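You operate a simulated robot arm through the tools that you are given. There is no shell and no other tool. Be economical: measure what you need, move in short steps, check, and stop when the job is done.

The job below is to be done with a simulated two-armed robot. You get a single attempt, and the scene is never put back.

TASK
Pick up the bottle labelled "sugar" from the wash plate bench with one hand, pass it to the other hand and put it on the rear end of the hatch counter. Set down upright: bottle.

The check looks at the end state, three seconds after you hand in, the way a careful person would. Anything else that was tipped, shoved, dropped, spilled or broken makes it a failure.

THE ROBOT
Two 7-joint arms with two-finger parallel grippers on one trunk, on a base that drives. Base frame: it is fixed to the floor where the robot stands at the start and does not move with it; the origin is under the middle of the robot, x ahead of it, y to its left, z up; the surface under the hand at the start is at about z = 0.8. Readings come in m, rad, newtons and seconds.
The left shoulder is at the start at [0.05, 0.161, 1.148], the right one opposite. With the tool pointing down near the work surface each hand reaches from about 0.18 to 0.68 m from the robot's upright axis, wherever it stands, measured 20 degrees to its own side. Places, roughly: rear end of the hatch counter [0.8, 3.9, 0.8]. Payload 3.43 kg a hand.
The TCP of each hand is the grasp point between the finger pads, 0.03 m short of the fingertips. In the tool frame z runs along the fingers and y along their closing line. Largest opening 0.094 m; finger width 0.028, thickness 0.01; the body of the gripper, 0.05 by 0.096 m, starts 0.055 m behind the TCP.
Orientation is told as [roll, pitch, yaw] about the base's x, y, z axes, in that order, counted from this pose: with the fingers straight down and closing along the base's y, the tool's x points along the base's -x, its y along +y and its z along -z.

THE INTERFACE
- The arms move only by the tool step_arm. It takes "left_series", "right_series" or both (then of equal length, played together; a hand with none holds still); each is a list that holds one entry, the list of rows, each a list of 7 numbers: the shift along the tool's x, y, z in m, then the turn, a rotation vector about the tool's x, y, z in rad, then the gripper command, from -1 (shut) to 1 (fully open), values between in proportion. In form: [[[tx, ty, tz, wx, wy, wz, claw], ...]]. A call has 1 to 8 rows; each row is the pose to reach, as a shift and turn from the pose commanded when the call began, along the tool's axes at that moment. Each row takes 0.2 s and may step no farther than 0.05 m and 0.15 rad from the row before; otherwise, or with a gripper value out of range, the whole call is refused. A pose out of reach is approached as far as the arm can. The call stops where the force on the tool passes 40 N (or 10 N more than at its start, if that is more) or the arm is blocked; 0.2 s more then pass. Each finger travels about 0.045 m/s and halts on what it meets, pressing with about 40 N; the grip force reading is that of the motor and also rises with nothing between the fingers. The clock runs only during rows and for 0.2 s after the last one: add rows that repeat a pose to give the fingers time. It gives the time, the measured TCP pose, the force on the tool (base axes), the opening and the grip force at its end, in the units of the frame above (readings bear some noise), with the torque about the TCP (base axes, N m) and any sound that the robot's microphone picked up.
- Cameras (640 x 400 px; columns grow to the right, rows downward): "scene" is now at [0.1159, -0.0409, 1.2721]; the picture's right is [-0.47, -0.88, 0.00], its down [-0.51, 0.27, -0.81] and it looks along [0.72, -0.38, -0.58] (base axes); focal length 270 px, centre (320, 200). "left" rides on the left gripper at [0.076, -0.014, -0.102] in its tool frame; the picture's right is [0.18, 0.98, 0.00], its down [-0.75, 0.14, -0.64] and it looks along [-0.63, 0.12, 0.77] (tool axes); focal length 243 px, centre (320, 200). "right" rides on the right gripper at [0.076, 0.014, -0.102] in its tool frame; the picture's right is [-0.18, 0.98, 0.00], its down [-0.75, -0.14, -0.64] and it looks along [-0.63, -0.12, 0.77] (tool axes); focal length 243 px, centre (320, 200). There is no depth. A picture from a camera that has moved, and an enlarged one, comes with that camera's place and axes in the base frame and with its lens.
- capture(camera): a new picture of that camera. No time passes.
- lift_body(by): slides the trunk up (or, below 0, down) by that many m; the arms and the scene camera ride with it, the base frame stays. It gives what a move gives, with no picture.
- steer(legs): drives the robot by 1 to 6 legs, each [ahead, left, turn to the left] in m, m and rad, along the robot's own axes; the way and the turn of a leg run together, so that a leg with both is an arc; at most 1.5 m and 3.142 rad a leg. The arms and the cameras ride along, it lands a little off, and it stops where it bumps. It gives what a move gives.
- head_to(pan, tilt): turns the head with the scene camera to pan (to the left, within 1.396 rad either way) and tilt (down, from -0.506 to 1.204), counted from straight ahead of the robot. It gives what a move gives.
- inspect(camera, box): a new picture of the part [left, top, right, bottom] of that camera's present view, enlarged. No time passes.
- hand_in(): hands the job in; it is judged then, once.

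Work in short steps. Places have to be worked out from the pictures, the camera data and where the tool is seen: move nearer, look again, correct. Check each grasp and each placing, and mend what went wrong. You have 120 turns and 88 pictures in all, those below and enlarged ones among them. Open the grippers and draw the arms clear of the work before you hand the job in, unless the task says otherwise; then end with one line.

The tools are called after ">>>" by a JSON object that holds its "fn" and its "kwargs". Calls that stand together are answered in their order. step_arm: Moves the arms, as the interface text tells. Its arguments: {"type":"object","properties":{"left_series":{"type":"array","items":{"type":"array","items":{"type":"array","items":{"type":"number"}}}},"right_series":{"type":"array","items":{"type":"array","items":{"type":"array","items":{"type":"number"}}}}},"required":[]} The other tools are called the same way: lift_body (by) slides the trunk up or down; steer (legs) drives the base; head_to (pan, tilt) turns the head that bears the scene camera; capture (camera) takes a picture; inspect (camera, box) takes an enlarged picture of a part of a camera's view; hand_in () hands the job in.

At the start:

```text
time: 0.0
left_tool_pos: [0.4096, -0.0185, 1.1209]
left_tool_rot: [0.002, -0.001, 0.003]
left_ft_force: [-0.1, -0.2, 0.8]
left_moment: [-0.01, 0.02, 0.01]
left_gripper_width: 0.0939
left_grasp_force: 0.2
right_tool_pos: [0.4098, -0.3933, 1.0248]
right_tool_rot: [0.001, -0.001, 0.002]
right_ft_force: [-0.5, 0.2, -0.1]
right_moment: [0.01, -0.01, 0.02]
right_gripper_width: 0.0941
right_grasp_force: 0.1
trunk travel left (down, up): [-0.175, 0.092]
robot x, y, heading: [0.0021, -0.0023, -0.001]
head pan, tilt: [-0.489, 0.623]
```

scene: 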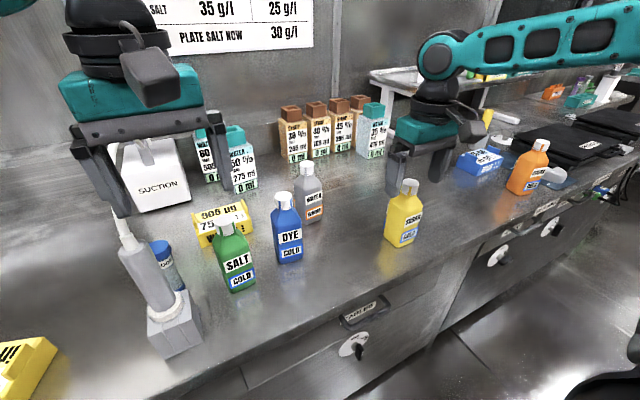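
right: 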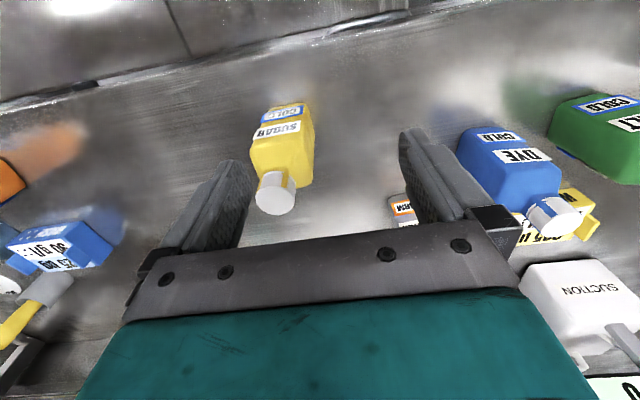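
left: 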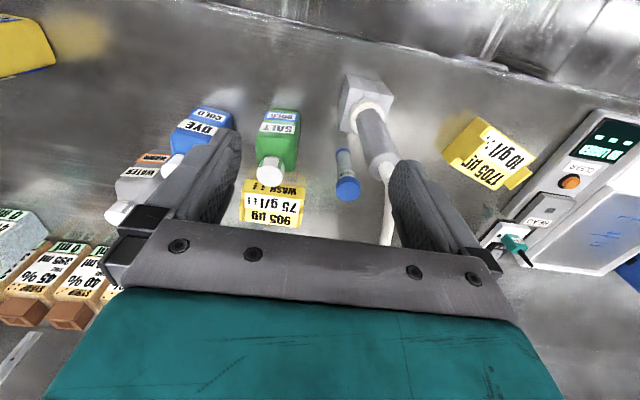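

The yellow bottle seems labelled SUGAR; I enlarge it and the orange one to confirm.

>>> {"fn": "inspect", "kwargs": {"camera": "scene", "box": [360, 120, 600, 270]}}

>>> {"fn": "inspect", "kwargs": {"camera": "right", "box": [160, 60, 400, 220]}}

```text
2.67 times, centred on (480, 195) of scene
camera zoom: at [0.1159, -0.0409, 1.2721], right [-0.47, -0.88, 0.0], down [-0.51, 0.27, -0.81], along [0.72, -0.38, -0.58], focal length 719 px, centre (-107, 213)
```

zoom: 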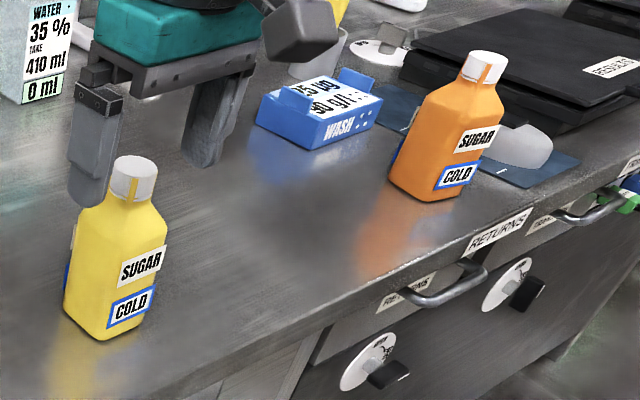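

```text
2.50 times, centred on (280, 140) of right
camera zoom: at [0.3328, -0.3776, 1.1263], right [0.18, 0.98, 0.0], down [0.75, -0.14, 0.64], along [0.63, -0.12, -0.77], focal length 606 px, centre (420, 350)
```

zoom: 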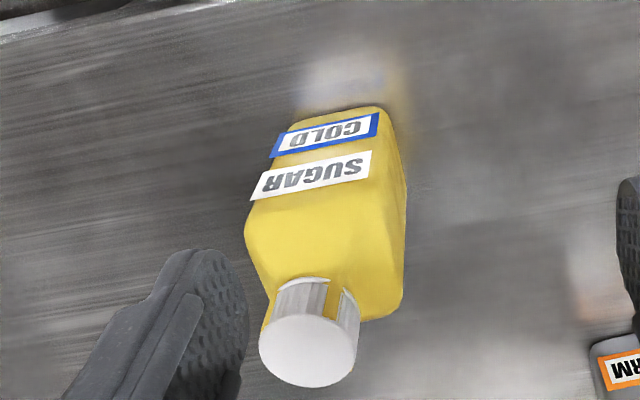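

There are two SUGAR bottles, yellow and orange, so the bench decides. I read the signs on the drawers and wall.

>>> {"fn": "inspect", "kwargs": {"camera": "scene", "box": [320, 280, 420, 342]}}

>>> {"fn": "head_to", "kwargs": {"pan": -0.3, "tilt": 0.1}}

>>> {"fn": "capture", "kwargs": {"camera": "scene"}}

>>> {"fn": "head_to", "kwargs": {"pan": -1.2, "tilt": 0.5}}

>>> {"fn": "capture", "kwargs": {"camera": "scene"}}

>>> {"fn": "head_to", "kwargs": {"pan": 1.2, "tilt": 0.4}}

>>> {"fn": "capture", "kwargs": {"camera": "scene"}}

```text
6.40 times, centred on (370, 311) of scene
camera zoom: at [0.1159, -0.0409, 1.2721], right [-0.47, -0.88, 0.0], down [-0.51, 0.27, -0.81], along [0.72, -0.38, -0.58], focal length 1726 px, centre (0, -510)
```

zoom: 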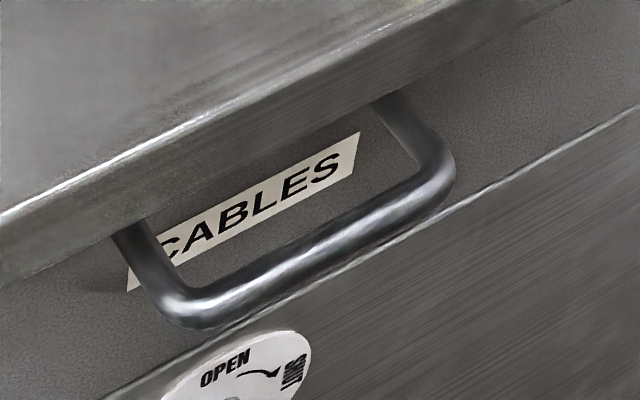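

```text
time: 0.9
left_tool_pos: [0.4107, -0.0172, 1.1212]
left_tool_rot: [0.0, -0.001, 0.001]
left_ft_force: [-0.1, -0.2, -0.4]
left_moment: [0.01, 0.0, 0.03]
left_gripper_width: 0.0938
left_grasp_force: 0.1
right_tool_pos: [0.409, -0.3941, 1.0248]
right_tool_rot: [-0.001, 0.0, 0.0]
right_ft_force: [0.9, -0.3, -0.6]
right_moment: [0.0, -0.01, 0.02]
right_gripper_width: 0.094
right_grasp_force: 0.0
trunk travel left (down, up): [-0.175, 0.092]
robot x, y, heading: [0.0014, -0.0004, 0.002]
head pan, tilt: [-0.3, 0.099]
```

```text
81 pictures are left
camera scene: at [0.1264, -0.0271, 1.3201], right [-0.3, -0.96, 0.0], down [-0.1, 0.03, -0.99], along [0.95, -0.29, -0.1], focal length 270 px, centre (320, 200)
```

scene: 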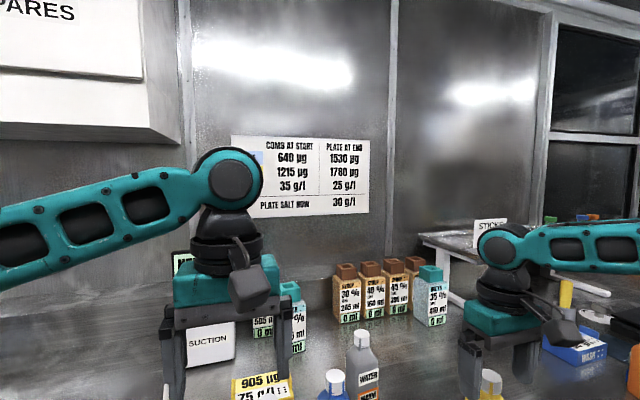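

```text
time: 2.1
left_tool_pos: [0.4099, -0.0179, 1.1216]
left_tool_rot: [0.002, 0.002, 0.002]
left_ft_force: [0.0, -0.8, 0.3]
left_moment: [0.04, 0.03, -0.01]
left_gripper_width: 0.094
left_grasp_force: 0.1
right_tool_pos: [0.4091, -0.3945, 1.023]
right_tool_rot: [0.0, 0.0, 0.001]
right_ft_force: [0.1, 0.6, 0.6]
right_moment: [0.04, 0.01, 0.0]
right_gripper_width: 0.0941
right_grasp_force: 0.0
trunk travel left (down, up): [-0.175, 0.092]
robot x, y, heading: [-0.0018, 0.0009, 0.001]
head pan, tilt: [-1.201, 0.499]
```

```text
80 pictures are left
camera scene: at [0.0714, -0.0846, 1.2831], right [-0.93, -0.36, 0.0], down [-0.17, 0.45, -0.88], along [0.32, -0.82, -0.48], focal length 270 px, centre (320, 200)
```

scene: 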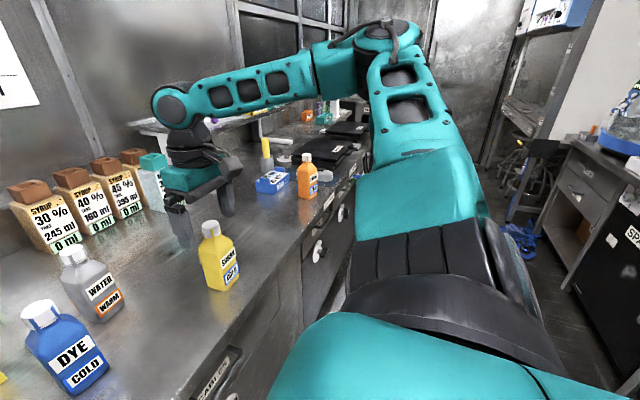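

```text
time: 4.3
left_tool_pos: [0.4097, -0.0189, 1.1218]
left_tool_rot: [0.002, -0.001, 0.002]
left_ft_force: [-0.1, 0.4, -0.4]
left_moment: [0.02, -0.01, 0.01]
left_gripper_width: 0.094
left_grasp_force: 0.1
right_tool_pos: [0.4085, -0.3925, 1.0231]
right_tool_rot: [0.001, 0.0, -0.001]
right_ft_force: [-0.1, 0.4, -0.2]
right_moment: [-0.03, -0.01, 0.0]
right_gripper_width: 0.094
right_grasp_force: 0.0
trunk travel left (down, up): [-0.175, 0.092]
robot x, y, heading: [-0.0044, -0.001, -0.001]
head pan, tilt: [1.201, 0.4]
```

```text
79 pictures are left
camera scene: at [0.072, 0.0865, 1.2922], right [0.93, -0.36, 0.0], down [-0.14, -0.36, -0.92], along [0.33, 0.86, -0.39], focal length 270 px, centre (320, 200)
```

scene: 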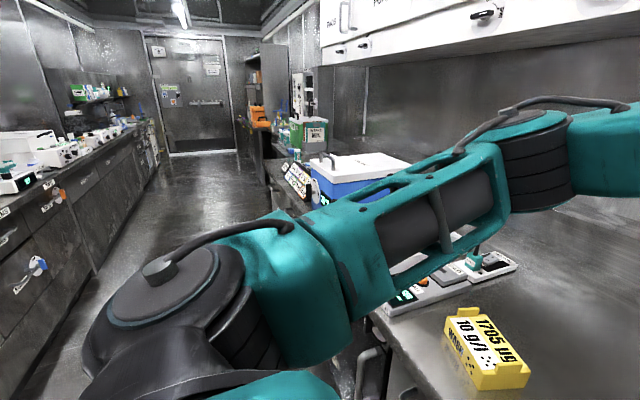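

The wall sign and drawers don't yet settle which bench is which; I look for bench signs and counter seams from more head poses.

>>> {"fn": "inspect", "kwargs": {"camera": "scene", "box": [380, 220, 580, 400]}}

>>> {"fn": "head_to", "kwargs": {"pan": -0.9, "tilt": 0.6}}

>>> {"fn": "capture", "kwargs": {"camera": "scene"}}

>>> {"fn": "inspect", "kwargs": {"camera": "scene", "box": [220, 80, 480, 240]}}

>>> {"fn": "head_to", "kwargs": {"pan": 0.35, "tilt": 0.1}}

>>> {"fn": "capture", "kwargs": {"camera": "scene"}}

```text
2.22 times, centred on (480, 310) of scene
camera zoom: at [0.072, 0.0865, 1.2922], right [0.93, -0.36, 0.0], down [-0.14, -0.36, -0.92], along [0.33, 0.86, -0.39], focal length 599 px, centre (-36, -44)
```

zoom: 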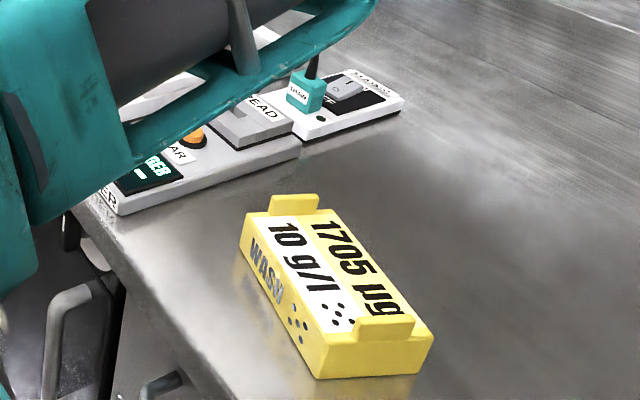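

```text
time: 6.3
left_tool_pos: [0.4088, -0.0166, 1.1216]
left_tool_rot: [-0.001, 0.0, 0.001]
left_ft_force: [-0.5, -0.1, -0.1]
left_moment: [-0.02, 0.02, 0.02]
left_gripper_width: 0.0939
left_grasp_force: 0.0
right_tool_pos: [0.4089, -0.3936, 1.0246]
right_tool_rot: [0.0, 0.0, -0.001]
right_ft_force: [-0.2, -0.5, 0.7]
right_moment: [0.0, 0.01, 0.0]
right_gripper_width: 0.0941
right_grasp_force: 0.2
trunk travel left (down, up): [-0.175, 0.092]
robot x, y, heading: [-0.0005, -0.0032, 0.001]
head pan, tilt: [-0.901, 0.6]
```

```text
77 pictures are left
camera scene: at [0.0933, -0.069, 1.274], right [-0.78, -0.62, 0.0], down [-0.35, 0.44, -0.83], along [0.51, -0.65, -0.56], focal length 270 px, centre (320, 200)
```

scene: 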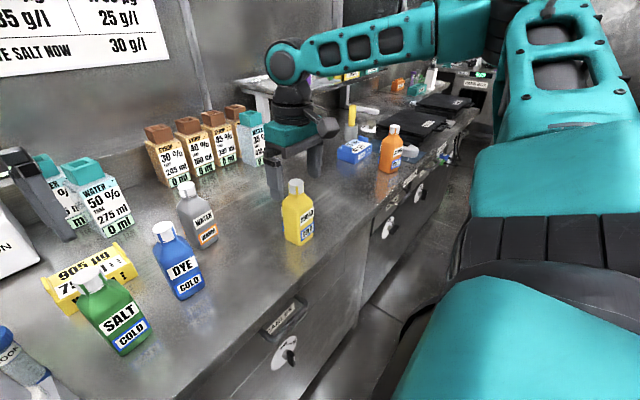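

```text
2.46 times, centred on (350, 160) of scene
camera zoom: at [0.0933, -0.069, 1.274], right [-0.78, -0.62, 0.0], down [-0.35, 0.44, -0.83], along [0.51, -0.65, -0.56], focal length 664 px, centre (246, 298)
```

zoom: 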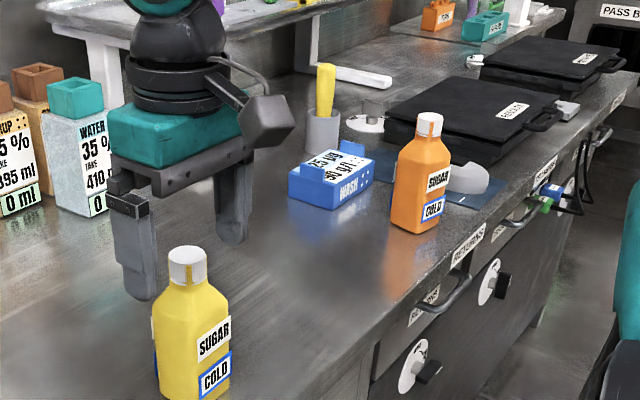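

```text
time: 7.8
left_tool_pos: [0.4112, -0.019, 1.1225]
left_tool_rot: [0.001, 0.0, 0.003]
left_ft_force: [-0.3, 0.9, 0.8]
left_moment: [-0.02, -0.02, 0.0]
left_gripper_width: 0.0941
left_grasp_force: 0.1
right_tool_pos: [0.4085, -0.3935, 1.0246]
right_tool_rot: [0.0, 0.0, 0.001]
right_ft_force: [-0.1, 0.0, -0.8]
right_moment: [-0.01, -0.02, -0.05]
right_gripper_width: 0.0941
right_grasp_force: 0.1
trunk travel left (down, up): [-0.175, 0.092]
robot x, y, heading: [-0.0009, 0.001, 0.003]
head pan, tilt: [0.351, 0.099]
```

```text
75 pictures are left
camera scene: at [0.1249, 0.0318, 1.3201], right [0.34, -0.94, 0.0], down [-0.09, -0.03, -0.99], along [0.93, 0.34, -0.1], focal length 270 px, centre (320, 200)
```

scene: 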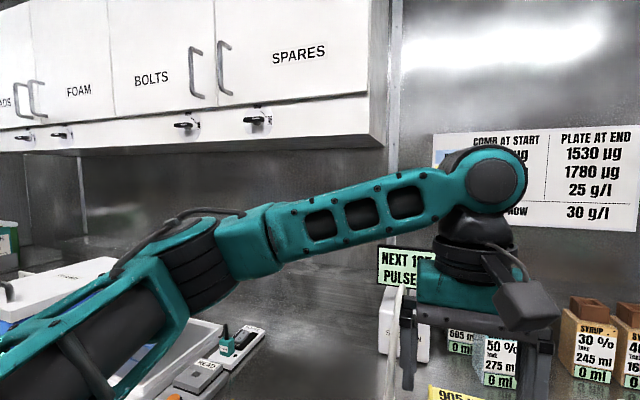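

The counter edge by the orange bottle carries strip signs. I zoom on them and on the area near the orange bottle to identify the benches.

>>> {"fn": "head_to", "kwargs": {"pan": -1.0, "tilt": 0.45}}

>>> {"fn": "inspect", "kwargs": {"camera": "scene", "box": [290, 150, 450, 280]}}

>>> {"fn": "inspect", "kwargs": {"camera": "scene", "box": [330, 90, 490, 190]}}

>>> {"fn": "head_to", "kwargs": {"pan": 0.6, "tilt": 0.9}}

>>> {"fn": "capture", "kwargs": {"camera": "scene"}}

>>> {"fn": "head_to", "kwargs": {"pan": 1.35, "tilt": 0.3}}

>>> {"fn": "capture", "kwargs": {"camera": "scene"}}

```text
time: 9.3
left_tool_pos: [0.4089, -0.0167, 1.1215]
left_tool_rot: [0.0, -0.003, 0.002]
left_ft_force: [0.7, -0.6, 0.0]
left_moment: [0.04, -0.03, 0.02]
left_gripper_width: 0.0938
left_grasp_force: 0.1
right_tool_pos: [0.4088, -0.3938, 1.0245]
right_tool_rot: [0.001, 0.0, -0.002]
right_ft_force: [-0.5, -0.3, 0.0]
right_moment: [-0.01, -0.03, -0.05]
right_gripper_width: 0.094
right_grasp_force: 0.0
trunk travel left (down, up): [-0.175, 0.092]
robot x, y, heading: [0.0008, 0.0038, 0.0]
head pan, tilt: [-1.0, 0.45]
```

```text
3.08 times, centred on (370, 215) of scene
camera zoom: at [0.0881, -0.0771, 1.2876], right [-0.84, -0.54, 0.0], down [-0.24, 0.37, -0.9], along [0.49, -0.76, -0.44], focal length 830 px, centre (166, 154)
```

zoom: 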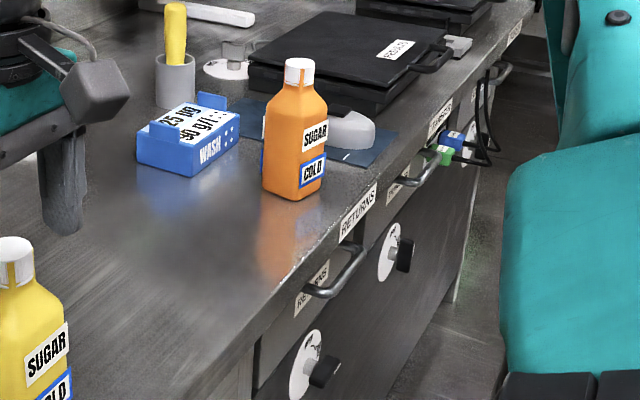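

```text
4.00 times, centred on (410, 140) of scene
camera zoom: at [0.0881, -0.0771, 1.2876], right [-0.84, -0.54, 0.0], down [-0.24, 0.37, -0.9], along [0.49, -0.76, -0.44], focal length 1079 px, centre (-40, 440)
```

zoom: 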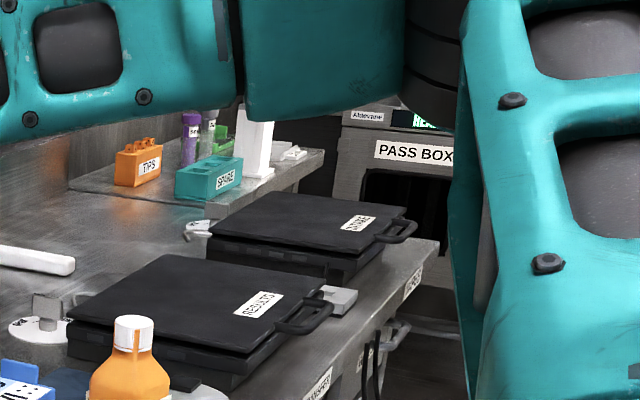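

```text
time: 10.9
left_tool_pos: [0.4099, -0.0177, 1.1211]
left_tool_rot: [0.0, 0.0, 0.001]
left_ft_force: [-0.9, -0.4, -0.3]
left_moment: [0.0, -0.04, -0.01]
left_gripper_width: 0.0941
left_grasp_force: 0.0
right_tool_pos: [0.4089, -0.3928, 1.0243]
right_tool_rot: [-0.001, 0.002, 0.003]
right_ft_force: [0.4, 0.5, 0.7]
right_moment: [0.0, 0.04, 0.0]
right_gripper_width: 0.0938
right_grasp_force: 0.1
trunk travel left (down, up): [-0.175, 0.092]
robot x, y, heading: [-0.001, 0.0003, -0.002]
head pan, tilt: [0.6, 0.901]
```

```text
72 pictures are left
camera scene: at [0.1007, 0.0428, 1.2492], right [0.56, -0.83, 0.0], down [-0.65, -0.44, -0.62], along [0.51, 0.35, -0.78], focal length 270 px, centre (320, 200)
```

scene: 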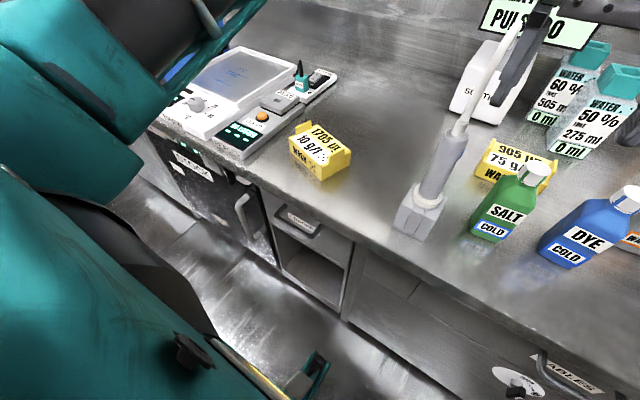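

```text
time: 12.1
left_tool_pos: [0.409, -0.0186, 1.1216]
left_tool_rot: [0.0, 0.0, 0.001]
left_ft_force: [-0.1, -0.1, -0.3]
left_moment: [0.0, 0.0, 0.01]
left_gripper_width: 0.0938
left_grasp_force: 0.1
right_tool_pos: [0.4092, -0.3937, 1.0242]
right_tool_rot: [0.0, 0.0, 0.003]
right_ft_force: [0.7, 0.0, 0.6]
right_moment: [0.01, 0.0, -0.01]
right_gripper_width: 0.0941
right_grasp_force: 0.1
trunk travel left (down, up): [-0.175, 0.092]
robot x, y, heading: [0.0024, 0.0015, 0.004]
head pan, tilt: [1.349, 0.3]
```

```text
71 pictures are left
camera scene: at [0.059, 0.0913, 1.3014], right [0.98, -0.22, 0.0], down [-0.07, -0.29, -0.96], along [0.21, 0.93, -0.3], focal length 270 px, centre (320, 200)
```

scene: 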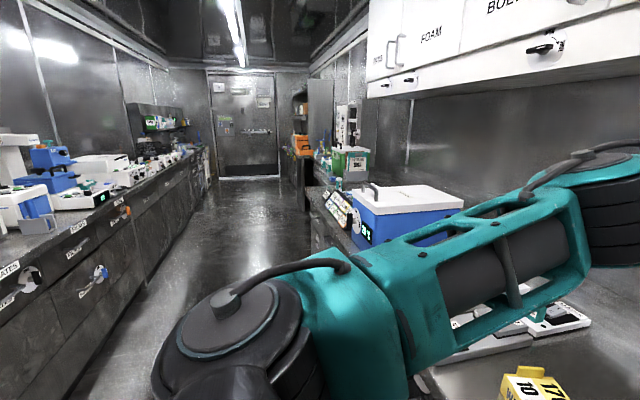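

I read the device on the left and the mat area by the orange bottle to make sure about the bench.

>>> {"fn": "head_to", "kwargs": {"pan": 0.7, "tilt": 0.75}}

>>> {"fn": "inspect", "kwargs": {"camera": "scene", "box": [150, 80, 390, 240]}}

>>> {"fn": "inspect", "kwargs": {"camera": "left", "box": [430, 80, 640, 300]}}

```text
time: 13.1
left_tool_pos: [0.4098, -0.0182, 1.1215]
left_tool_rot: [0.0, -0.001, 0.001]
left_ft_force: [-0.5, 0.8, -0.6]
left_moment: [0.03, 0.01, 0.02]
left_gripper_width: 0.0941
left_grasp_force: 0.0
right_tool_pos: [0.4088, -0.392, 1.0226]
right_tool_rot: [-0.002, 0.0, 0.001]
right_ft_force: [0.6, -0.2, -0.4]
right_moment: [0.01, 0.01, 0.01]
right_gripper_width: 0.094
right_grasp_force: 0.1
trunk travel left (down, up): [-0.175, 0.092]
robot x, y, heading: [-0.0001, -0.0002, -0.0]
head pan, tilt: [0.7, 0.75]
```

```text
2.50 times, centred on (270, 160) of scene
camera zoom: at [0.1017, 0.0537, 1.2612], right [0.64, -0.76, 0.0], down [-0.52, -0.44, -0.73], along [0.56, 0.47, -0.68], focal length 674 px, centre (445, 300)
```

zoom: 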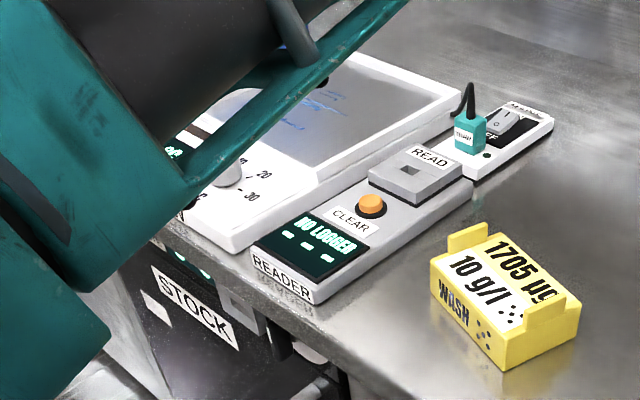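

```text
1.82 times, centred on (535, 190) of left
camera zoom: at [0.3332, -0.0317, 1.2242], right [-0.19, 0.98, 0.0], down [0.75, 0.14, 0.64], along [0.63, 0.12, -0.77], focal length 441 px, centre (-71, 218)
```

zoom: 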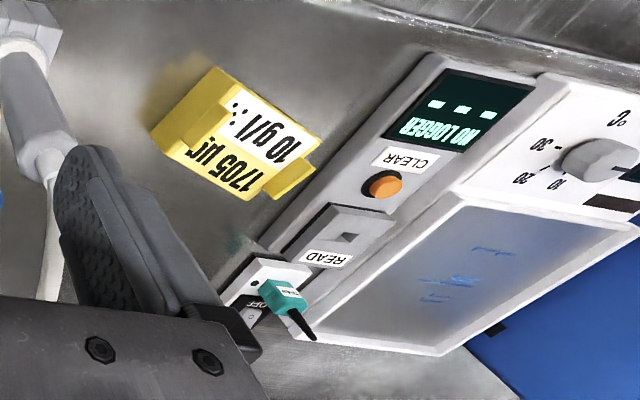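

The yellow SUGAR bottle stands on the bench of the wash plate in front of the robot; triangulating its cap gives about (0.451, -0.437), top at z 0.968, yaw about +0.19. I move the right hand above it with that yaw.

>>> {"fn": "step_arm", "kwargs": {"right_series": [[[-0.014, -0.015, 0, 0, 0, -0.06, 1], [-0.028, -0.03, 0, 0, 0, -0.12, 1], [-0.042, -0.044, 0, 0, 0, -0.19, 1], [-0.042, -0.044, 0, 0, 0, -0.19, 1]]]}}

>>> {"fn": "head_to", "kwargs": {"pan": -0.75, "tilt": 0.6}}

>>> {"fn": "capture", "kwargs": {"camera": "right"}}

>>> {"fn": "capture", "kwargs": {"camera": "scene"}}

```text
time: 14.1
left_tool_pos: [0.4104, -0.0179, 1.1219]
left_tool_rot: [0.0, 0.001, 0.001]
left_ft_force: [0.5, 1.1, -0.1]
left_moment: [-0.03, -0.02, -0.04]
left_gripper_width: 0.0942
left_grasp_force: 0.1
right_tool_pos: [0.4517, -0.4375, 1.0241]
right_tool_rot: [0.0, 0.0, 0.188]
right_ft_force: [0.8, 0.6, -0.1]
right_moment: [-0.02, -0.02, -0.02]
right_gripper_width: 0.0941
right_grasp_force: 0.1
trunk travel left (down, up): [-0.175, 0.092]
robot x, y, heading: [0.0044, -0.0015, -0.003]
head pan, tilt: [0.7, 0.75]
```

```text
time: 15.7
left_tool_pos: [0.4091, -0.0188, 1.1218]
left_tool_rot: [0.001, 0.001, 0.001]
left_ft_force: [0.1, 0.4, -0.3]
left_moment: [-0.02, -0.01, 0.02]
left_gripper_width: 0.0939
left_grasp_force: 0.1
right_tool_pos: [0.4511, -0.4367, 1.024]
right_tool_rot: [0.0, 0.0, 0.19]
right_ft_force: [-0.5, 0.6, -0.4]
right_moment: [-0.02, -0.04, -0.04]
right_gripper_width: 0.0942
right_grasp_force: 0.0
trunk travel left (down, up): [-0.175, 0.092]
robot x, y, heading: [-0.0001, 0.0, 0.0]
head pan, tilt: [-0.75, 0.6]
```

```text
68 pictures are left
camera right: at [0.3737, -0.4361, 1.1268], right [0.0, 1.0, 0.0], down [0.77, 0.0, 0.64], along [0.64, 0.0, -0.77], focal length 243 px, centre (320, 200)
```

right: 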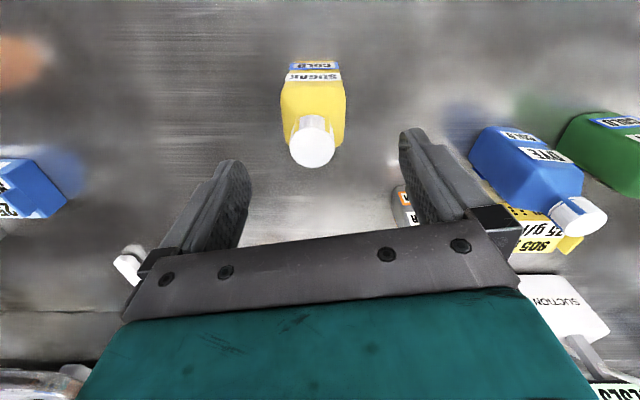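

```text
67 pictures are left
camera scene: at [0.1031, -0.06, 1.274], right [-0.68, -0.73, 0.0], down [-0.41, 0.39, -0.83], along [0.6, -0.56, -0.56], focal length 270 px, centre (320, 200)
```

scene: 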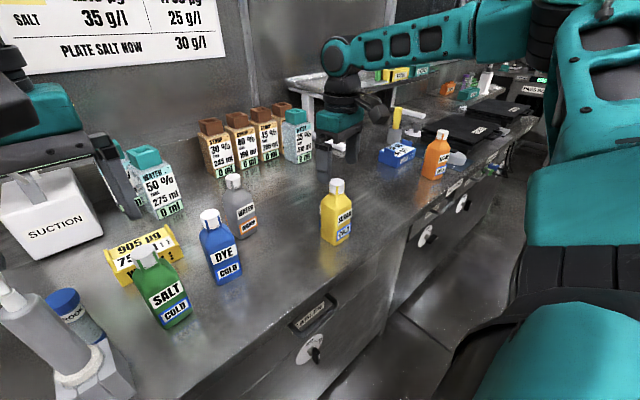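

The cap centre now reads about (0.454, -0.440). I correct by a few mm and descend to z 0.96 around the cap, still open.

>>> {"fn": "step_arm", "kwargs": {"right_series": [[[-0.0024, -0.0035, 0.0, 0, 0, 0, 1], [-0.0024, -0.0035, 0.03, 0, 0, 0, 1], [-0.0024, -0.0035, 0.05, 0, 0, 0, 1], [-0.0024, -0.0035, 0.064, 0, 0, 0, 1]]]}}

>>> {"fn": "capture", "kwargs": {"camera": "right"}}

>>> {"fn": "inspect", "kwargs": {"camera": "scene", "box": [270, 120, 430, 260]}}

```text
time: 16.6
left_tool_pos: [0.4102, -0.0178, 1.1207]
left_tool_rot: [0.0, -0.001, 0.002]
left_ft_force: [-1.0, -0.9, 0.4]
left_moment: [-0.02, 0.02, 0.0]
left_gripper_width: 0.0937
left_grasp_force: 0.0
right_tool_pos: [0.4541, -0.4419, 0.96]
right_tool_rot: [-0.001, 0.0, 0.191]
right_ft_force: [0.5, 0.0, -0.2]
right_moment: [0.03, 0.02, 0.0]
right_gripper_width: 0.0941
right_grasp_force: 0.0
trunk travel left (down, up): [-0.175, 0.092]
robot x, y, heading: [0.0014, -0.0002, -0.002]
head pan, tilt: [-0.75, 0.6]
```

```text
66 pictures are left
camera right: at [0.3765, -0.4401, 1.062], right [0.0, 1.0, 0.0], down [0.77, 0.0, 0.64], along [0.64, 0.0, -0.77], focal length 243 px, centre (320, 200)
```

right: 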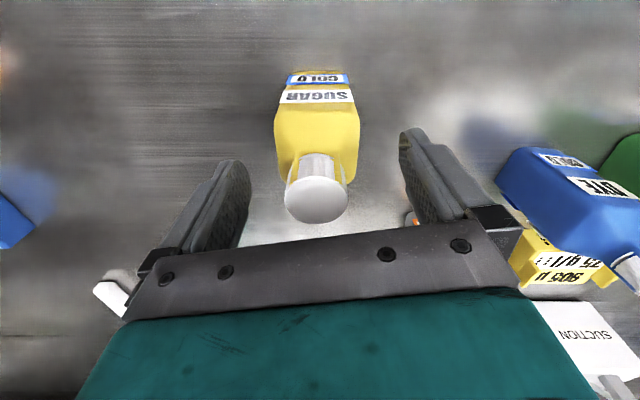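

```text
2.86 times, centred on (350, 190) of scene
camera zoom: at [0.1031, -0.0602, 1.274], right [-0.68, -0.73, 0.0], down [-0.41, 0.39, -0.82], along [0.6, -0.56, -0.57], focal length 771 px, centre (234, 229)
```

zoom: 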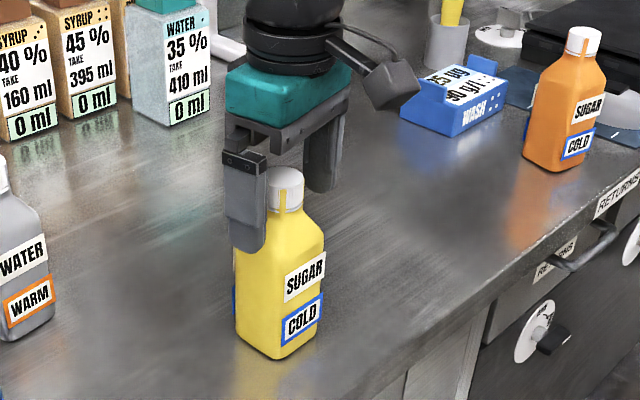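

The cap is centred between the fingers, top around z 0.965. I lower 4 mm more and close.

>>> {"fn": "step_arm", "kwargs": {"right_series": [[[0, 0, 0.004, 0, 0, 0, 1], [0, 0, 0.004, 0, 0, 0, -1], [0, 0, 0.004, 0, 0, 0, -1], [0, 0, 0.004, 0, 0, 0, -1], [0, 0, 0.004, 0, 0, 0, -1], [0, 0, 0.004, 0, 0, 0, -1], [0, 0, 0.004, 0, 0, 0, -1]]]}}

>>> {"fn": "capture", "kwargs": {"camera": "right"}}

>>> {"fn": "inspect", "kwargs": {"camera": "scene", "box": [270, 120, 430, 260]}}

```text
time: 18.2
left_tool_pos: [0.4097, -0.0164, 1.1212]
left_tool_rot: [0.0, -0.002, 0.002]
left_ft_force: [-0.1, -0.3, -0.2]
left_moment: [0.02, -0.01, -0.01]
left_gripper_width: 0.0941
left_grasp_force: 0.0
right_tool_pos: [0.4556, -0.4402, 0.9577]
right_tool_rot: [-0.005, -0.003, 0.19]
right_ft_force: [3.3, -4.7, 15.2]
right_moment: [-0.29, -0.34, 0.0]
right_gripper_width: 0.0366
right_grasp_force: 39.7
trunk travel left (down, up): [-0.175, 0.092]
robot x, y, heading: [-0.0004, 0.0031, 0.003]
head pan, tilt: [-0.75, 0.6]
```

```text
64 pictures are left
camera right: at [0.3767, -0.4392, 1.0598], right [0.0, 1.0, 0.0], down [0.76, 0.0, 0.65], along [0.65, 0.0, -0.76], focal length 243 px, centre (320, 200)
```

right: 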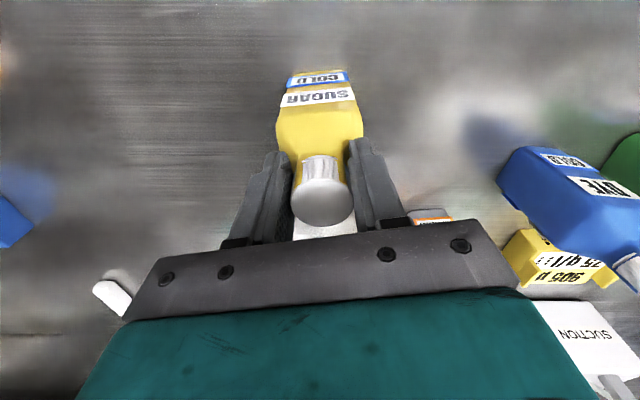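

```text
2.86 times, centred on (350, 190) of scene
camera zoom: at [0.1023, -0.0595, 1.2743], right [-0.68, -0.73, 0.0], down [-0.41, 0.38, -0.83], along [0.6, -0.56, -0.56], focal length 771 px, centre (234, 229)
```

zoom: 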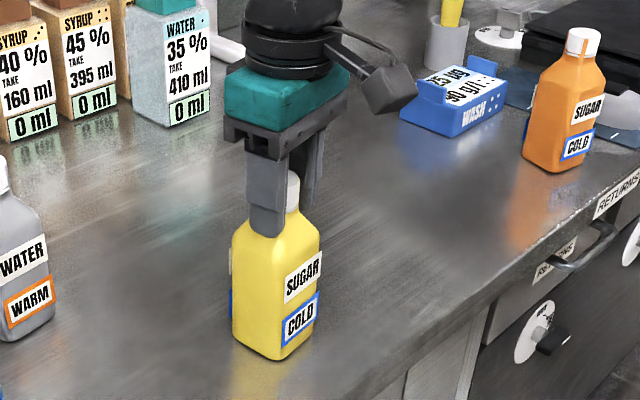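

The grip reads 40 N, but 15 N upward suggests the tips press on the shoulder. I reopen slightly, raise 6 mm and regrip on the cap.

>>> {"fn": "step_arm", "kwargs": {"right_series": [[[0, 0, 0.0, 0, 0, 0, 0.3], [0, 0, 0.0, 0, 0, 0, 0.3], [0, 0, -0.006, 0, 0, 0, 0.3], [0, 0, -0.006, 0, 0, 0, -1], [0, 0, -0.006, 0, 0, 0, -1], [0, 0, -0.006, 0, 0, 0, -1], [0, 0, -0.006, 0, 0, 0, -1]]]}}

>>> {"fn": "inspect", "kwargs": {"camera": "scene", "box": [270, 120, 430, 260]}}

```text
time: 19.9
left_tool_pos: [0.4106, -0.0181, 1.1222]
left_tool_rot: [0.0, 0.0, 0.003]
left_ft_force: [0.2, 0.7, -0.9]
left_moment: [0.02, -0.01, 0.02]
left_gripper_width: 0.0939
left_grasp_force: 0.0
right_tool_pos: [0.4545, -0.4422, 0.9626]
right_tool_rot: [0.001, -0.002, 0.191]
right_ft_force: [0.4, 0.4, -0.7]
right_moment: [0.01, 0.08, -0.01]
right_gripper_width: 0.0365
right_grasp_force: 40.0
trunk travel left (down, up): [-0.175, 0.092]
robot x, y, heading: [-0.002, 0.0012, -0.002]
head pan, tilt: [-0.75, 0.6]
```

```text
2.86 times, centred on (350, 190) of scene
camera zoom: at [0.1031, -0.0602, 1.274], right [-0.68, -0.73, 0.0], down [-0.41, 0.39, -0.83], along [0.6, -0.56, -0.56], focal length 771 px, centre (234, 229)
```

zoom: 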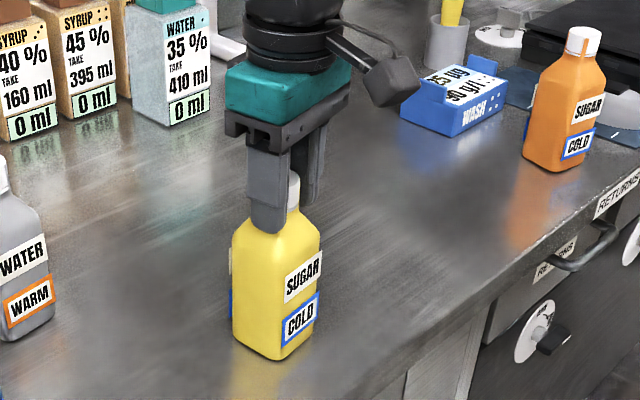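

Clean cap grip now. I lift 10 cm.

>>> {"fn": "step_arm", "kwargs": {"right_series": [[[0, 0, -0.02, 0, 0, 0, -1], [0, 0, -0.045, 0, 0, 0, -1], [0, 0, -0.07, 0, 0, 0, -1], [0, 0, -0.1, 0, 0, 0, -1]]]}}

>>> {"fn": "capture", "kwargs": {"camera": "scene"}}

```text
time: 20.9
left_tool_pos: [0.4096, -0.0172, 1.1215]
left_tool_rot: [-0.001, 0.0, 0.001]
left_ft_force: [0.1, 0.3, -1.2]
left_moment: [-0.04, -0.02, 0.02]
left_gripper_width: 0.0939
left_grasp_force: 0.0
right_tool_pos: [0.454, -0.4397, 1.0618]
right_tool_rot: [0.001, 0.0, 0.189]
right_ft_force: [-0.2, -0.1, -2.1]
right_moment: [-0.02, -0.02, 0.02]
right_gripper_width: 0.0367
right_grasp_force: 39.9
trunk travel left (down, up): [-0.175, 0.092]
robot x, y, heading: [-0.0015, 0.0045, -0.002]
head pan, tilt: [-0.75, 0.6]
```

```text
61 pictures are left
camera scene: at [0.1031, -0.06, 1.274], right [-0.68, -0.73, 0.0], down [-0.41, 0.39, -0.83], along [0.6, -0.56, -0.56], focal length 270 px, centre (320, 200)
```

scene: 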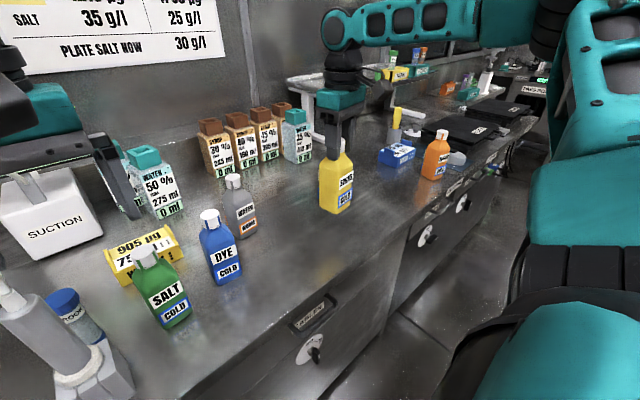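

Lifted cleanly and steady. I back the robot 0.22 m from the bench so the hand-over happens over free floor.

>>> {"fn": "steer", "kwargs": {"legs": [[-0.22, 0, 0]]}}

>>> {"fn": "head_to", "kwargs": {"pan": -0.3, "tilt": 0.6}}

>>> {"fn": "capture", "kwargs": {"camera": "scene"}}

```text
time: 22.5
left_tool_pos: [0.1899, -0.0182, 1.1214]
left_tool_rot: [0.0, 0.0, 0.003]
left_ft_force: [0.2, 0.4, -0.7]
left_moment: [0.01, 0.0, 0.0]
left_gripper_width: 0.0942
left_grasp_force: 0.2
right_tool_pos: [0.2329, -0.4397, 1.0629]
right_tool_rot: [0.0, -0.001, 0.189]
right_ft_force: [-0.2, 0.4, -2.8]
right_moment: [-0.02, 0.03, 0.0]
right_gripper_width: 0.0362
right_grasp_force: 40.2
trunk travel left (down, up): [-0.175, 0.092]
robot x, y, heading: [-0.2175, -0.0003, 0.001]
head pan, tilt: [-0.75, 0.6]
```

```text
time: 23.4
left_tool_pos: [0.1898, -0.0169, 1.1211]
left_tool_rot: [0.0, -0.001, 0.002]
left_ft_force: [-0.2, -0.4, 0.3]
left_moment: [0.01, 0.0, -0.02]
left_gripper_width: 0.094
left_grasp_force: 0.0
right_tool_pos: [0.2337, -0.4401, 1.0613]
right_tool_rot: [0.0, 0.0, 0.19]
right_ft_force: [-0.3, -1.6, -2.3]
right_moment: [0.0, 0.03, 0.0]
right_gripper_width: 0.0364
right_grasp_force: 39.6
trunk travel left (down, up): [-0.175, 0.092]
robot x, y, heading: [-0.2202, 0.0019, -0.005]
head pan, tilt: [-0.3, 0.6]
```

```text
60 pictures are left
camera scene: at [-0.0969, -0.0262, 1.274], right [-0.3, -0.96, 0.0], down [-0.54, 0.17, -0.82], along [0.79, -0.24, -0.57], focal length 270 px, centre (320, 200)
```

scene: 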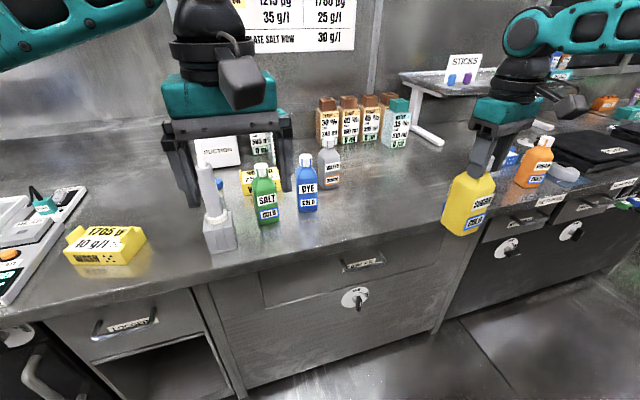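

Bottle is held upright. I turn the right hand by +1.2 rad of yaw while bringing it to about y -0.24.

>>> {"fn": "step_arm", "kwargs": {"right_series": [[[-0.0047, 0.0245, 0, 0, 0, -0.15, -1], [-0.0094, 0.049, 0, 0, 0, -0.3, -1], [-0.0141, 0.0735, 0, 0, 0, -0.45, -1], [-0.0188, 0.098, 0, 0, 0, -0.6, -1], [-0.0235, 0.1225, 0, 0, 0, -0.75, -1], [-0.0282, 0.147, 0, 0, 0, -0.9, -1], [-0.0329, 0.1715, 0, 0, 0, -1.05, -1], [-0.0376, 0.196, 0, 0, 0, -1.2, -1]]]}}

```text
time: 25.2
left_tool_pos: [0.19, -0.0176, 1.1216]
left_tool_rot: [-0.001, -0.001, 0.004]
left_ft_force: [0.5, 0.1, 0.1]
left_moment: [0.03, -0.03, 0.02]
left_gripper_width: 0.0943
left_grasp_force: 0.1
right_tool_pos: [0.2327, -0.2401, 1.0624]
right_tool_rot: [-0.002, -0.001, 1.393]
right_ft_force: [0.3, 0.1, -3.7]
right_moment: [-0.05, 0.01, 0.03]
right_gripper_width: 0.0365
right_grasp_force: 40.1
trunk travel left (down, up): [-0.175, 0.092]
robot x, y, heading: [-0.2211, -0.0014, -0.003]
head pan, tilt: [-0.3, 0.6]
```

Turn works. I finish the right turn to 1.57 and pitch the left hand forward (−0.85) while drawing it back to (0.12, 0.02, 1.06).

>>> {"fn": "step_arm", "kwargs": {"right_series": [[[0, 0, 0, 0, 0, -0.09, -1], [0, 0, 0, 0, 0, -0.178, -1], [0, 0, 0, 0, 0, -0.178, -1], [0, 0, 0, 0, 0, -0.178, -1], [0, 0, 0, 0, 0, -0.178, -1], [0, 0, 0, 0, 0, -0.178, -1]]], "left_series": [[[0.012, 0.007, 0.01, 0, -0.142, 0, 1], [0.024, 0.014, 0.02, 0, -0.284, 0, 1], [0.035, 0.02, 0.03, 0, -0.425, 0, 1], [0.047, 0.027, 0.04, 0, -0.567, 0, 1], [0.058, 0.034, 0.05, 0, -0.708, 0, 1], [0.07, 0.04, 0.06, 0, -0.85, 0, 1]]]}}

>>> {"fn": "head_to", "kwargs": {"pan": -0.2, "tilt": 0.75}}

>>> {"fn": "capture", "kwargs": {"camera": "scene"}}

>>> {"fn": "capture", "kwargs": {"camera": "left"}}

```text
time: 26.6
left_tool_pos: [0.1206, 0.0223, 1.0623]
left_tool_rot: [-0.001, -0.851, 0.005]
left_ft_force: [-0.1, 0.6, 1.2]
left_moment: [0.0, 0.01, 0.01]
left_gripper_width: 0.0938
left_grasp_force: 0.0
right_tool_pos: [0.2335, -0.2413, 1.0609]
right_tool_rot: [-0.002, 0.0, 1.569]
right_ft_force: [-0.7, 0.2, -3.4]
right_moment: [-0.02, 0.0, -0.01]
right_gripper_width: 0.0365
right_grasp_force: 39.8
trunk travel left (down, up): [-0.175, 0.092]
robot x, y, heading: [-0.2208, -0.0024, 0.001]
head pan, tilt: [-0.3, 0.6]
```

```text
time: 27.3
left_tool_pos: [0.1205, 0.0232, 1.0617]
left_tool_rot: [0.0, -0.848, 0.003]
left_ft_force: [0.5, 0.4, -0.2]
left_moment: [0.03, 0.0, 0.01]
left_gripper_width: 0.094
left_grasp_force: 0.0
right_tool_pos: [0.2334, -0.2399, 1.061]
right_tool_rot: [0.001, -0.001, 1.569]
right_ft_force: [-0.1, -0.3, -3.7]
right_moment: [-0.01, 0.01, 0.0]
right_gripper_width: 0.0363
right_grasp_force: 40.1
trunk travel left (down, up): [-0.175, 0.092]
robot x, y, heading: [-0.2243, -0.0008, 0.005]
head pan, tilt: [-0.201, 0.75]
```

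```text
59 pictures are left
camera scene: at [-0.1002, -0.0165, 1.2611], right [-0.2, -0.98, 0.0], down [-0.67, 0.14, -0.73], along [0.72, -0.15, -0.68], focal length 270 px, centre (320, 200)
```

scene: 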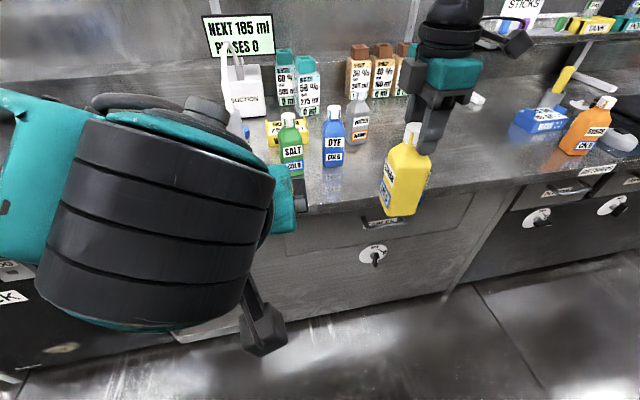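

```text
58 pictures are left
camera left: at [-0.0067, 0.0081, 1.0726], right [-0.12, 0.98, -0.14], down [0.02, 0.14, 0.99], along [0.99, 0.12, -0.03], focal length 243 px, centre (320, 200)
```

left: 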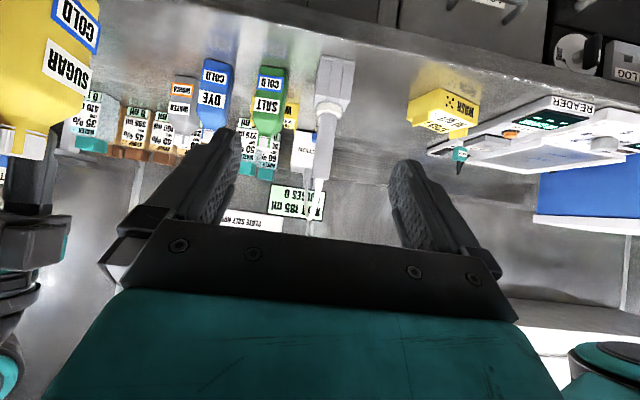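

I enlarge the bottle to measure its thickness and height in the hand.

>>> {"fn": "inspect", "kwargs": {"camera": "scene", "box": [350, 100, 470, 230]}}

```text
3.08 times, centred on (410, 165) of scene
camera zoom: at [-0.1002, -0.0165, 1.2611], right [-0.2, -0.98, 0.0], down [-0.67, 0.14, -0.73], along [0.72, -0.15, -0.68], focal length 830 px, centre (43, 308)
```

zoom: 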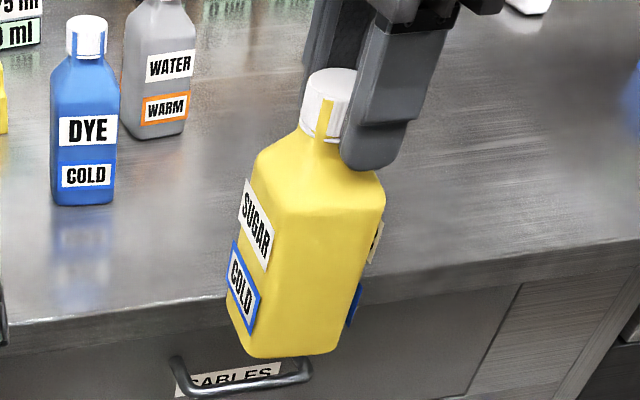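

The bottle is roughly square, about 0.058 m, base at z≈0.905. Right hand moves to y -0.14 and left to a pre-grasp 0.10 m short of the body along its tool axis.

>>> {"fn": "step_arm", "kwargs": {"right_series": [[[-0.03, 0, 0, 0, 0, 0, -1], [-0.06, 0, 0, 0, 0, 0, -1], [-0.08, 0, 0, 0, 0, 0, -1], [-0.1, 0, 0, 0, 0, 0, -1], [-0.1, 0, 0, 0, 0, 0, -1]]], "left_series": [[[0, -0.03, 0, 0, 0, 0, 1], [0, -0.065, 0, 0, 0, 0, 1], [0, -0.1, 0, 0, 0, 0, 1], [-0.0025, -0.135, 0.015, 0, 0, 0, 1], [-0.0025, -0.163, 0.0377, 0, 0, 0, 1]]]}}

>>> {"fn": "capture", "kwargs": {"camera": "left"}}

>>> {"fn": "capture", "kwargs": {"camera": "scene"}}

```text
time: 28.5
left_tool_pos: [0.151, -0.14, 1.0386]
left_tool_rot: [0.001, -0.851, 0.003]
left_ft_force: [-0.2, 0.1, 0.1]
left_moment: [0.0, 0.02, 0.0]
left_gripper_width: 0.0941
left_grasp_force: 0.0
right_tool_pos: [0.2343, -0.1404, 1.0626]
right_tool_rot: [0.001, 0.0, 1.566]
right_ft_force: [0.3, 0.5, -2.1]
right_moment: [-0.04, 0.02, 0.02]
right_gripper_width: 0.0363
right_grasp_force: 39.8
trunk travel left (down, up): [-0.175, 0.092]
robot x, y, heading: [-0.219, 0.0029, 0.002]
head pan, tilt: [-0.201, 0.75]
```

```text
56 pictures are left
camera left: at [0.0231, -0.1551, 1.0498], right [-0.12, 0.98, -0.14], down [0.01, 0.14, 0.99], along [0.99, 0.12, -0.03], focal length 243 px, centre (320, 200)
```

left: 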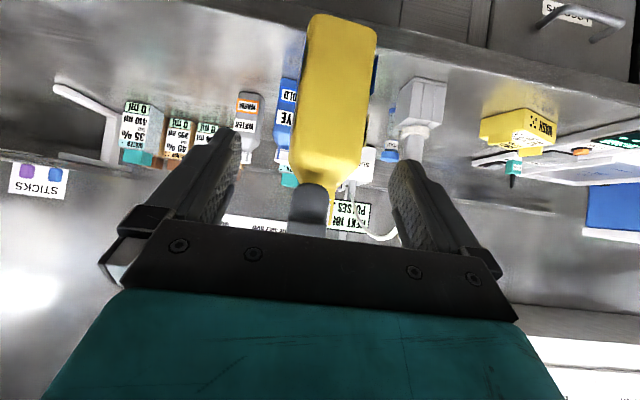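

```text
55 pictures are left
camera scene: at [-0.1001, -0.0167, 1.2611], right [-0.2, -0.98, 0.0], down [-0.67, 0.14, -0.73], along [0.72, -0.14, -0.68], focal length 270 px, centre (320, 200)
```

scene: 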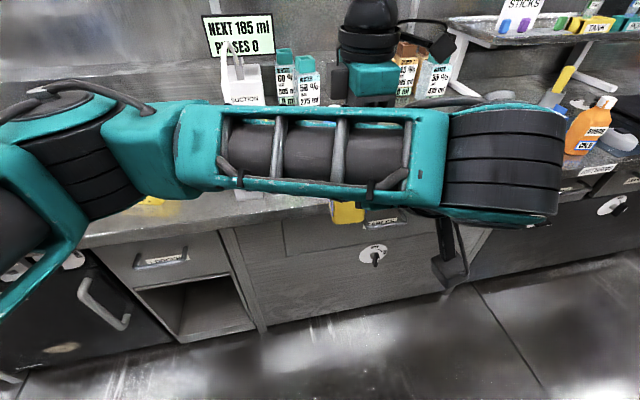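

The bottle sits between the left fingers in view, centre about y -0.134. I shift 5 mm and advance 6 cm, then look.

>>> {"fn": "step_arm", "kwargs": {"left_series": [[[0, 0.005, 0.0, 0, 0, 0, 1], [0, 0.005, 0.02, 0, 0, 0, 1], [0, 0.005, 0.04, 0, 0, 0, 1], [0, 0.005, 0.06, 0, 0, 0, 1]]]}}

>>> {"fn": "capture", "kwargs": {"camera": "left"}}

```text
time: 29.5
left_tool_pos: [0.196, -0.1352, 0.9978]
left_tool_rot: [0.0, -0.851, 0.001]
left_ft_force: [-0.1, 0.2, 0.0]
left_moment: [0.01, 0.0, -0.01]
left_gripper_width: 0.0941
left_grasp_force: 0.1
right_tool_pos: [0.2337, -0.1404, 1.0617]
right_tool_rot: [0.001, 0.0, 1.569]
right_ft_force: [0.0, 0.2, -3.8]
right_moment: [-0.05, 0.01, 0.02]
right_gripper_width: 0.0364
right_grasp_force: 40.2
trunk travel left (down, up): [-0.175, 0.092]
robot x, y, heading: [-0.2215, -0.0002, -0.002]
head pan, tilt: [-0.201, 0.75]
```

```text
54 pictures are left
camera left: at [0.068, -0.1494, 1.0092], right [-0.12, 0.98, -0.14], down [0.02, 0.14, 0.99], along [0.99, 0.12, -0.03], focal length 243 px, centre (320, 200)
```

left: 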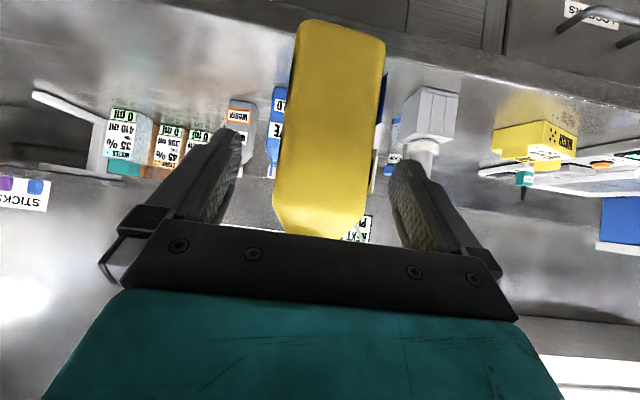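

Well centred with clearance on both sides. I advance the last 3.5 cm with 2 mm correction.

>>> {"fn": "step_arm", "kwargs": {"left_series": [[[0, 0.002, 0.012, 0, 0, 0, 1], [0, 0.002, 0.024, 0, 0, 0, 1], [0, 0.002, 0.035, 0, 0, 0, 1]]]}}

>>> {"fn": "capture", "kwargs": {"camera": "left"}}

```text
time: 30.3
left_tool_pos: [0.2205, -0.1342, 0.976]
left_tool_rot: [-0.002, -0.85, 0.003]
left_ft_force: [-4.6, 0.3, 2.9]
left_moment: [-0.01, -0.27, -0.04]
left_gripper_width: 0.0938
left_grasp_force: 0.0
right_tool_pos: [0.2339, -0.1402, 1.062]
right_tool_rot: [-0.001, -0.001, 1.568]
right_ft_force: [3.1, -0.6, -6.0]
right_moment: [-0.04, -0.07, 0.03]
right_gripper_width: 0.0361
right_grasp_force: 40.6
trunk travel left (down, up): [-0.175, 0.092]
robot x, y, heading: [-0.2211, -0.0006, 0.004]
head pan, tilt: [-0.201, 0.75]
```

```text
53 pictures are left
camera left: at [0.0933, -0.1473, 0.9862], right [-0.12, 0.98, -0.14], down [0.01, 0.14, 0.99], along [0.99, 0.12, -0.03], focal length 243 px, centre (320, 200)
```

left: 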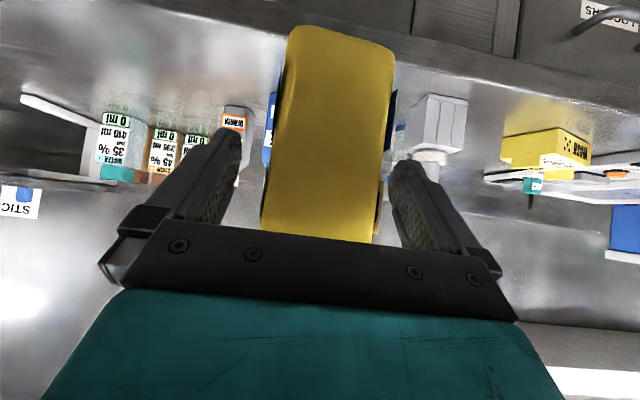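

The palm lightly touches the bottle (about 5 N). I back off 5 mm and close the left hand.

>>> {"fn": "step_arm", "kwargs": {"left_series": [[[0, 0, -0.005, 0, 0, 0, 1], [0, 0, -0.005, 0, 0, 0, -1], [0, 0, -0.005, 0, 0, 0, -1], [0, 0, -0.005, 0, 0, 0, -1], [0, 0, -0.005, 0, 0, 0, -1], [0, 0, -0.005, 0, 0, 0, -1]]]}}

>>> {"fn": "capture", "kwargs": {"camera": "left"}}

```text
time: 31.7
left_tool_pos: [0.2174, -0.1321, 0.9786]
left_tool_rot: [0.0, -0.85, 0.003]
left_ft_force: [2.2, 4.2, 0.0]
left_moment: [-0.21, 0.14, 0.06]
left_gripper_width: 0.0613
left_grasp_force: 39.6
right_tool_pos: [0.2345, -0.1411, 1.0602]
right_tool_rot: [-0.001, 0.003, 1.569]
right_ft_force: [-1.4, -4.2, -1.6]
right_moment: [-0.24, 0.04, 0.0]
right_gripper_width: 0.0361
right_grasp_force: 40.0
trunk travel left (down, up): [-0.175, 0.092]
robot x, y, heading: [-0.217, 0.0034, -0.002]
head pan, tilt: [-0.201, 0.75]
```

```text
52 pictures are left
camera left: at [0.0904, -0.1472, 0.9895], right [-0.13, 0.98, -0.14], down [0.02, 0.14, 0.99], along [0.99, 0.12, -0.03], focal length 243 px, centre (320, 200)
```

left: 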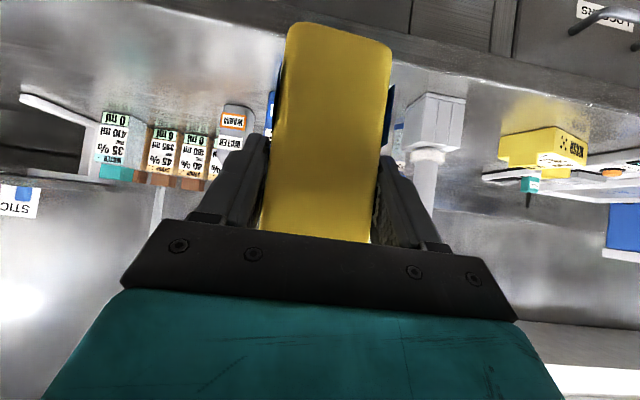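

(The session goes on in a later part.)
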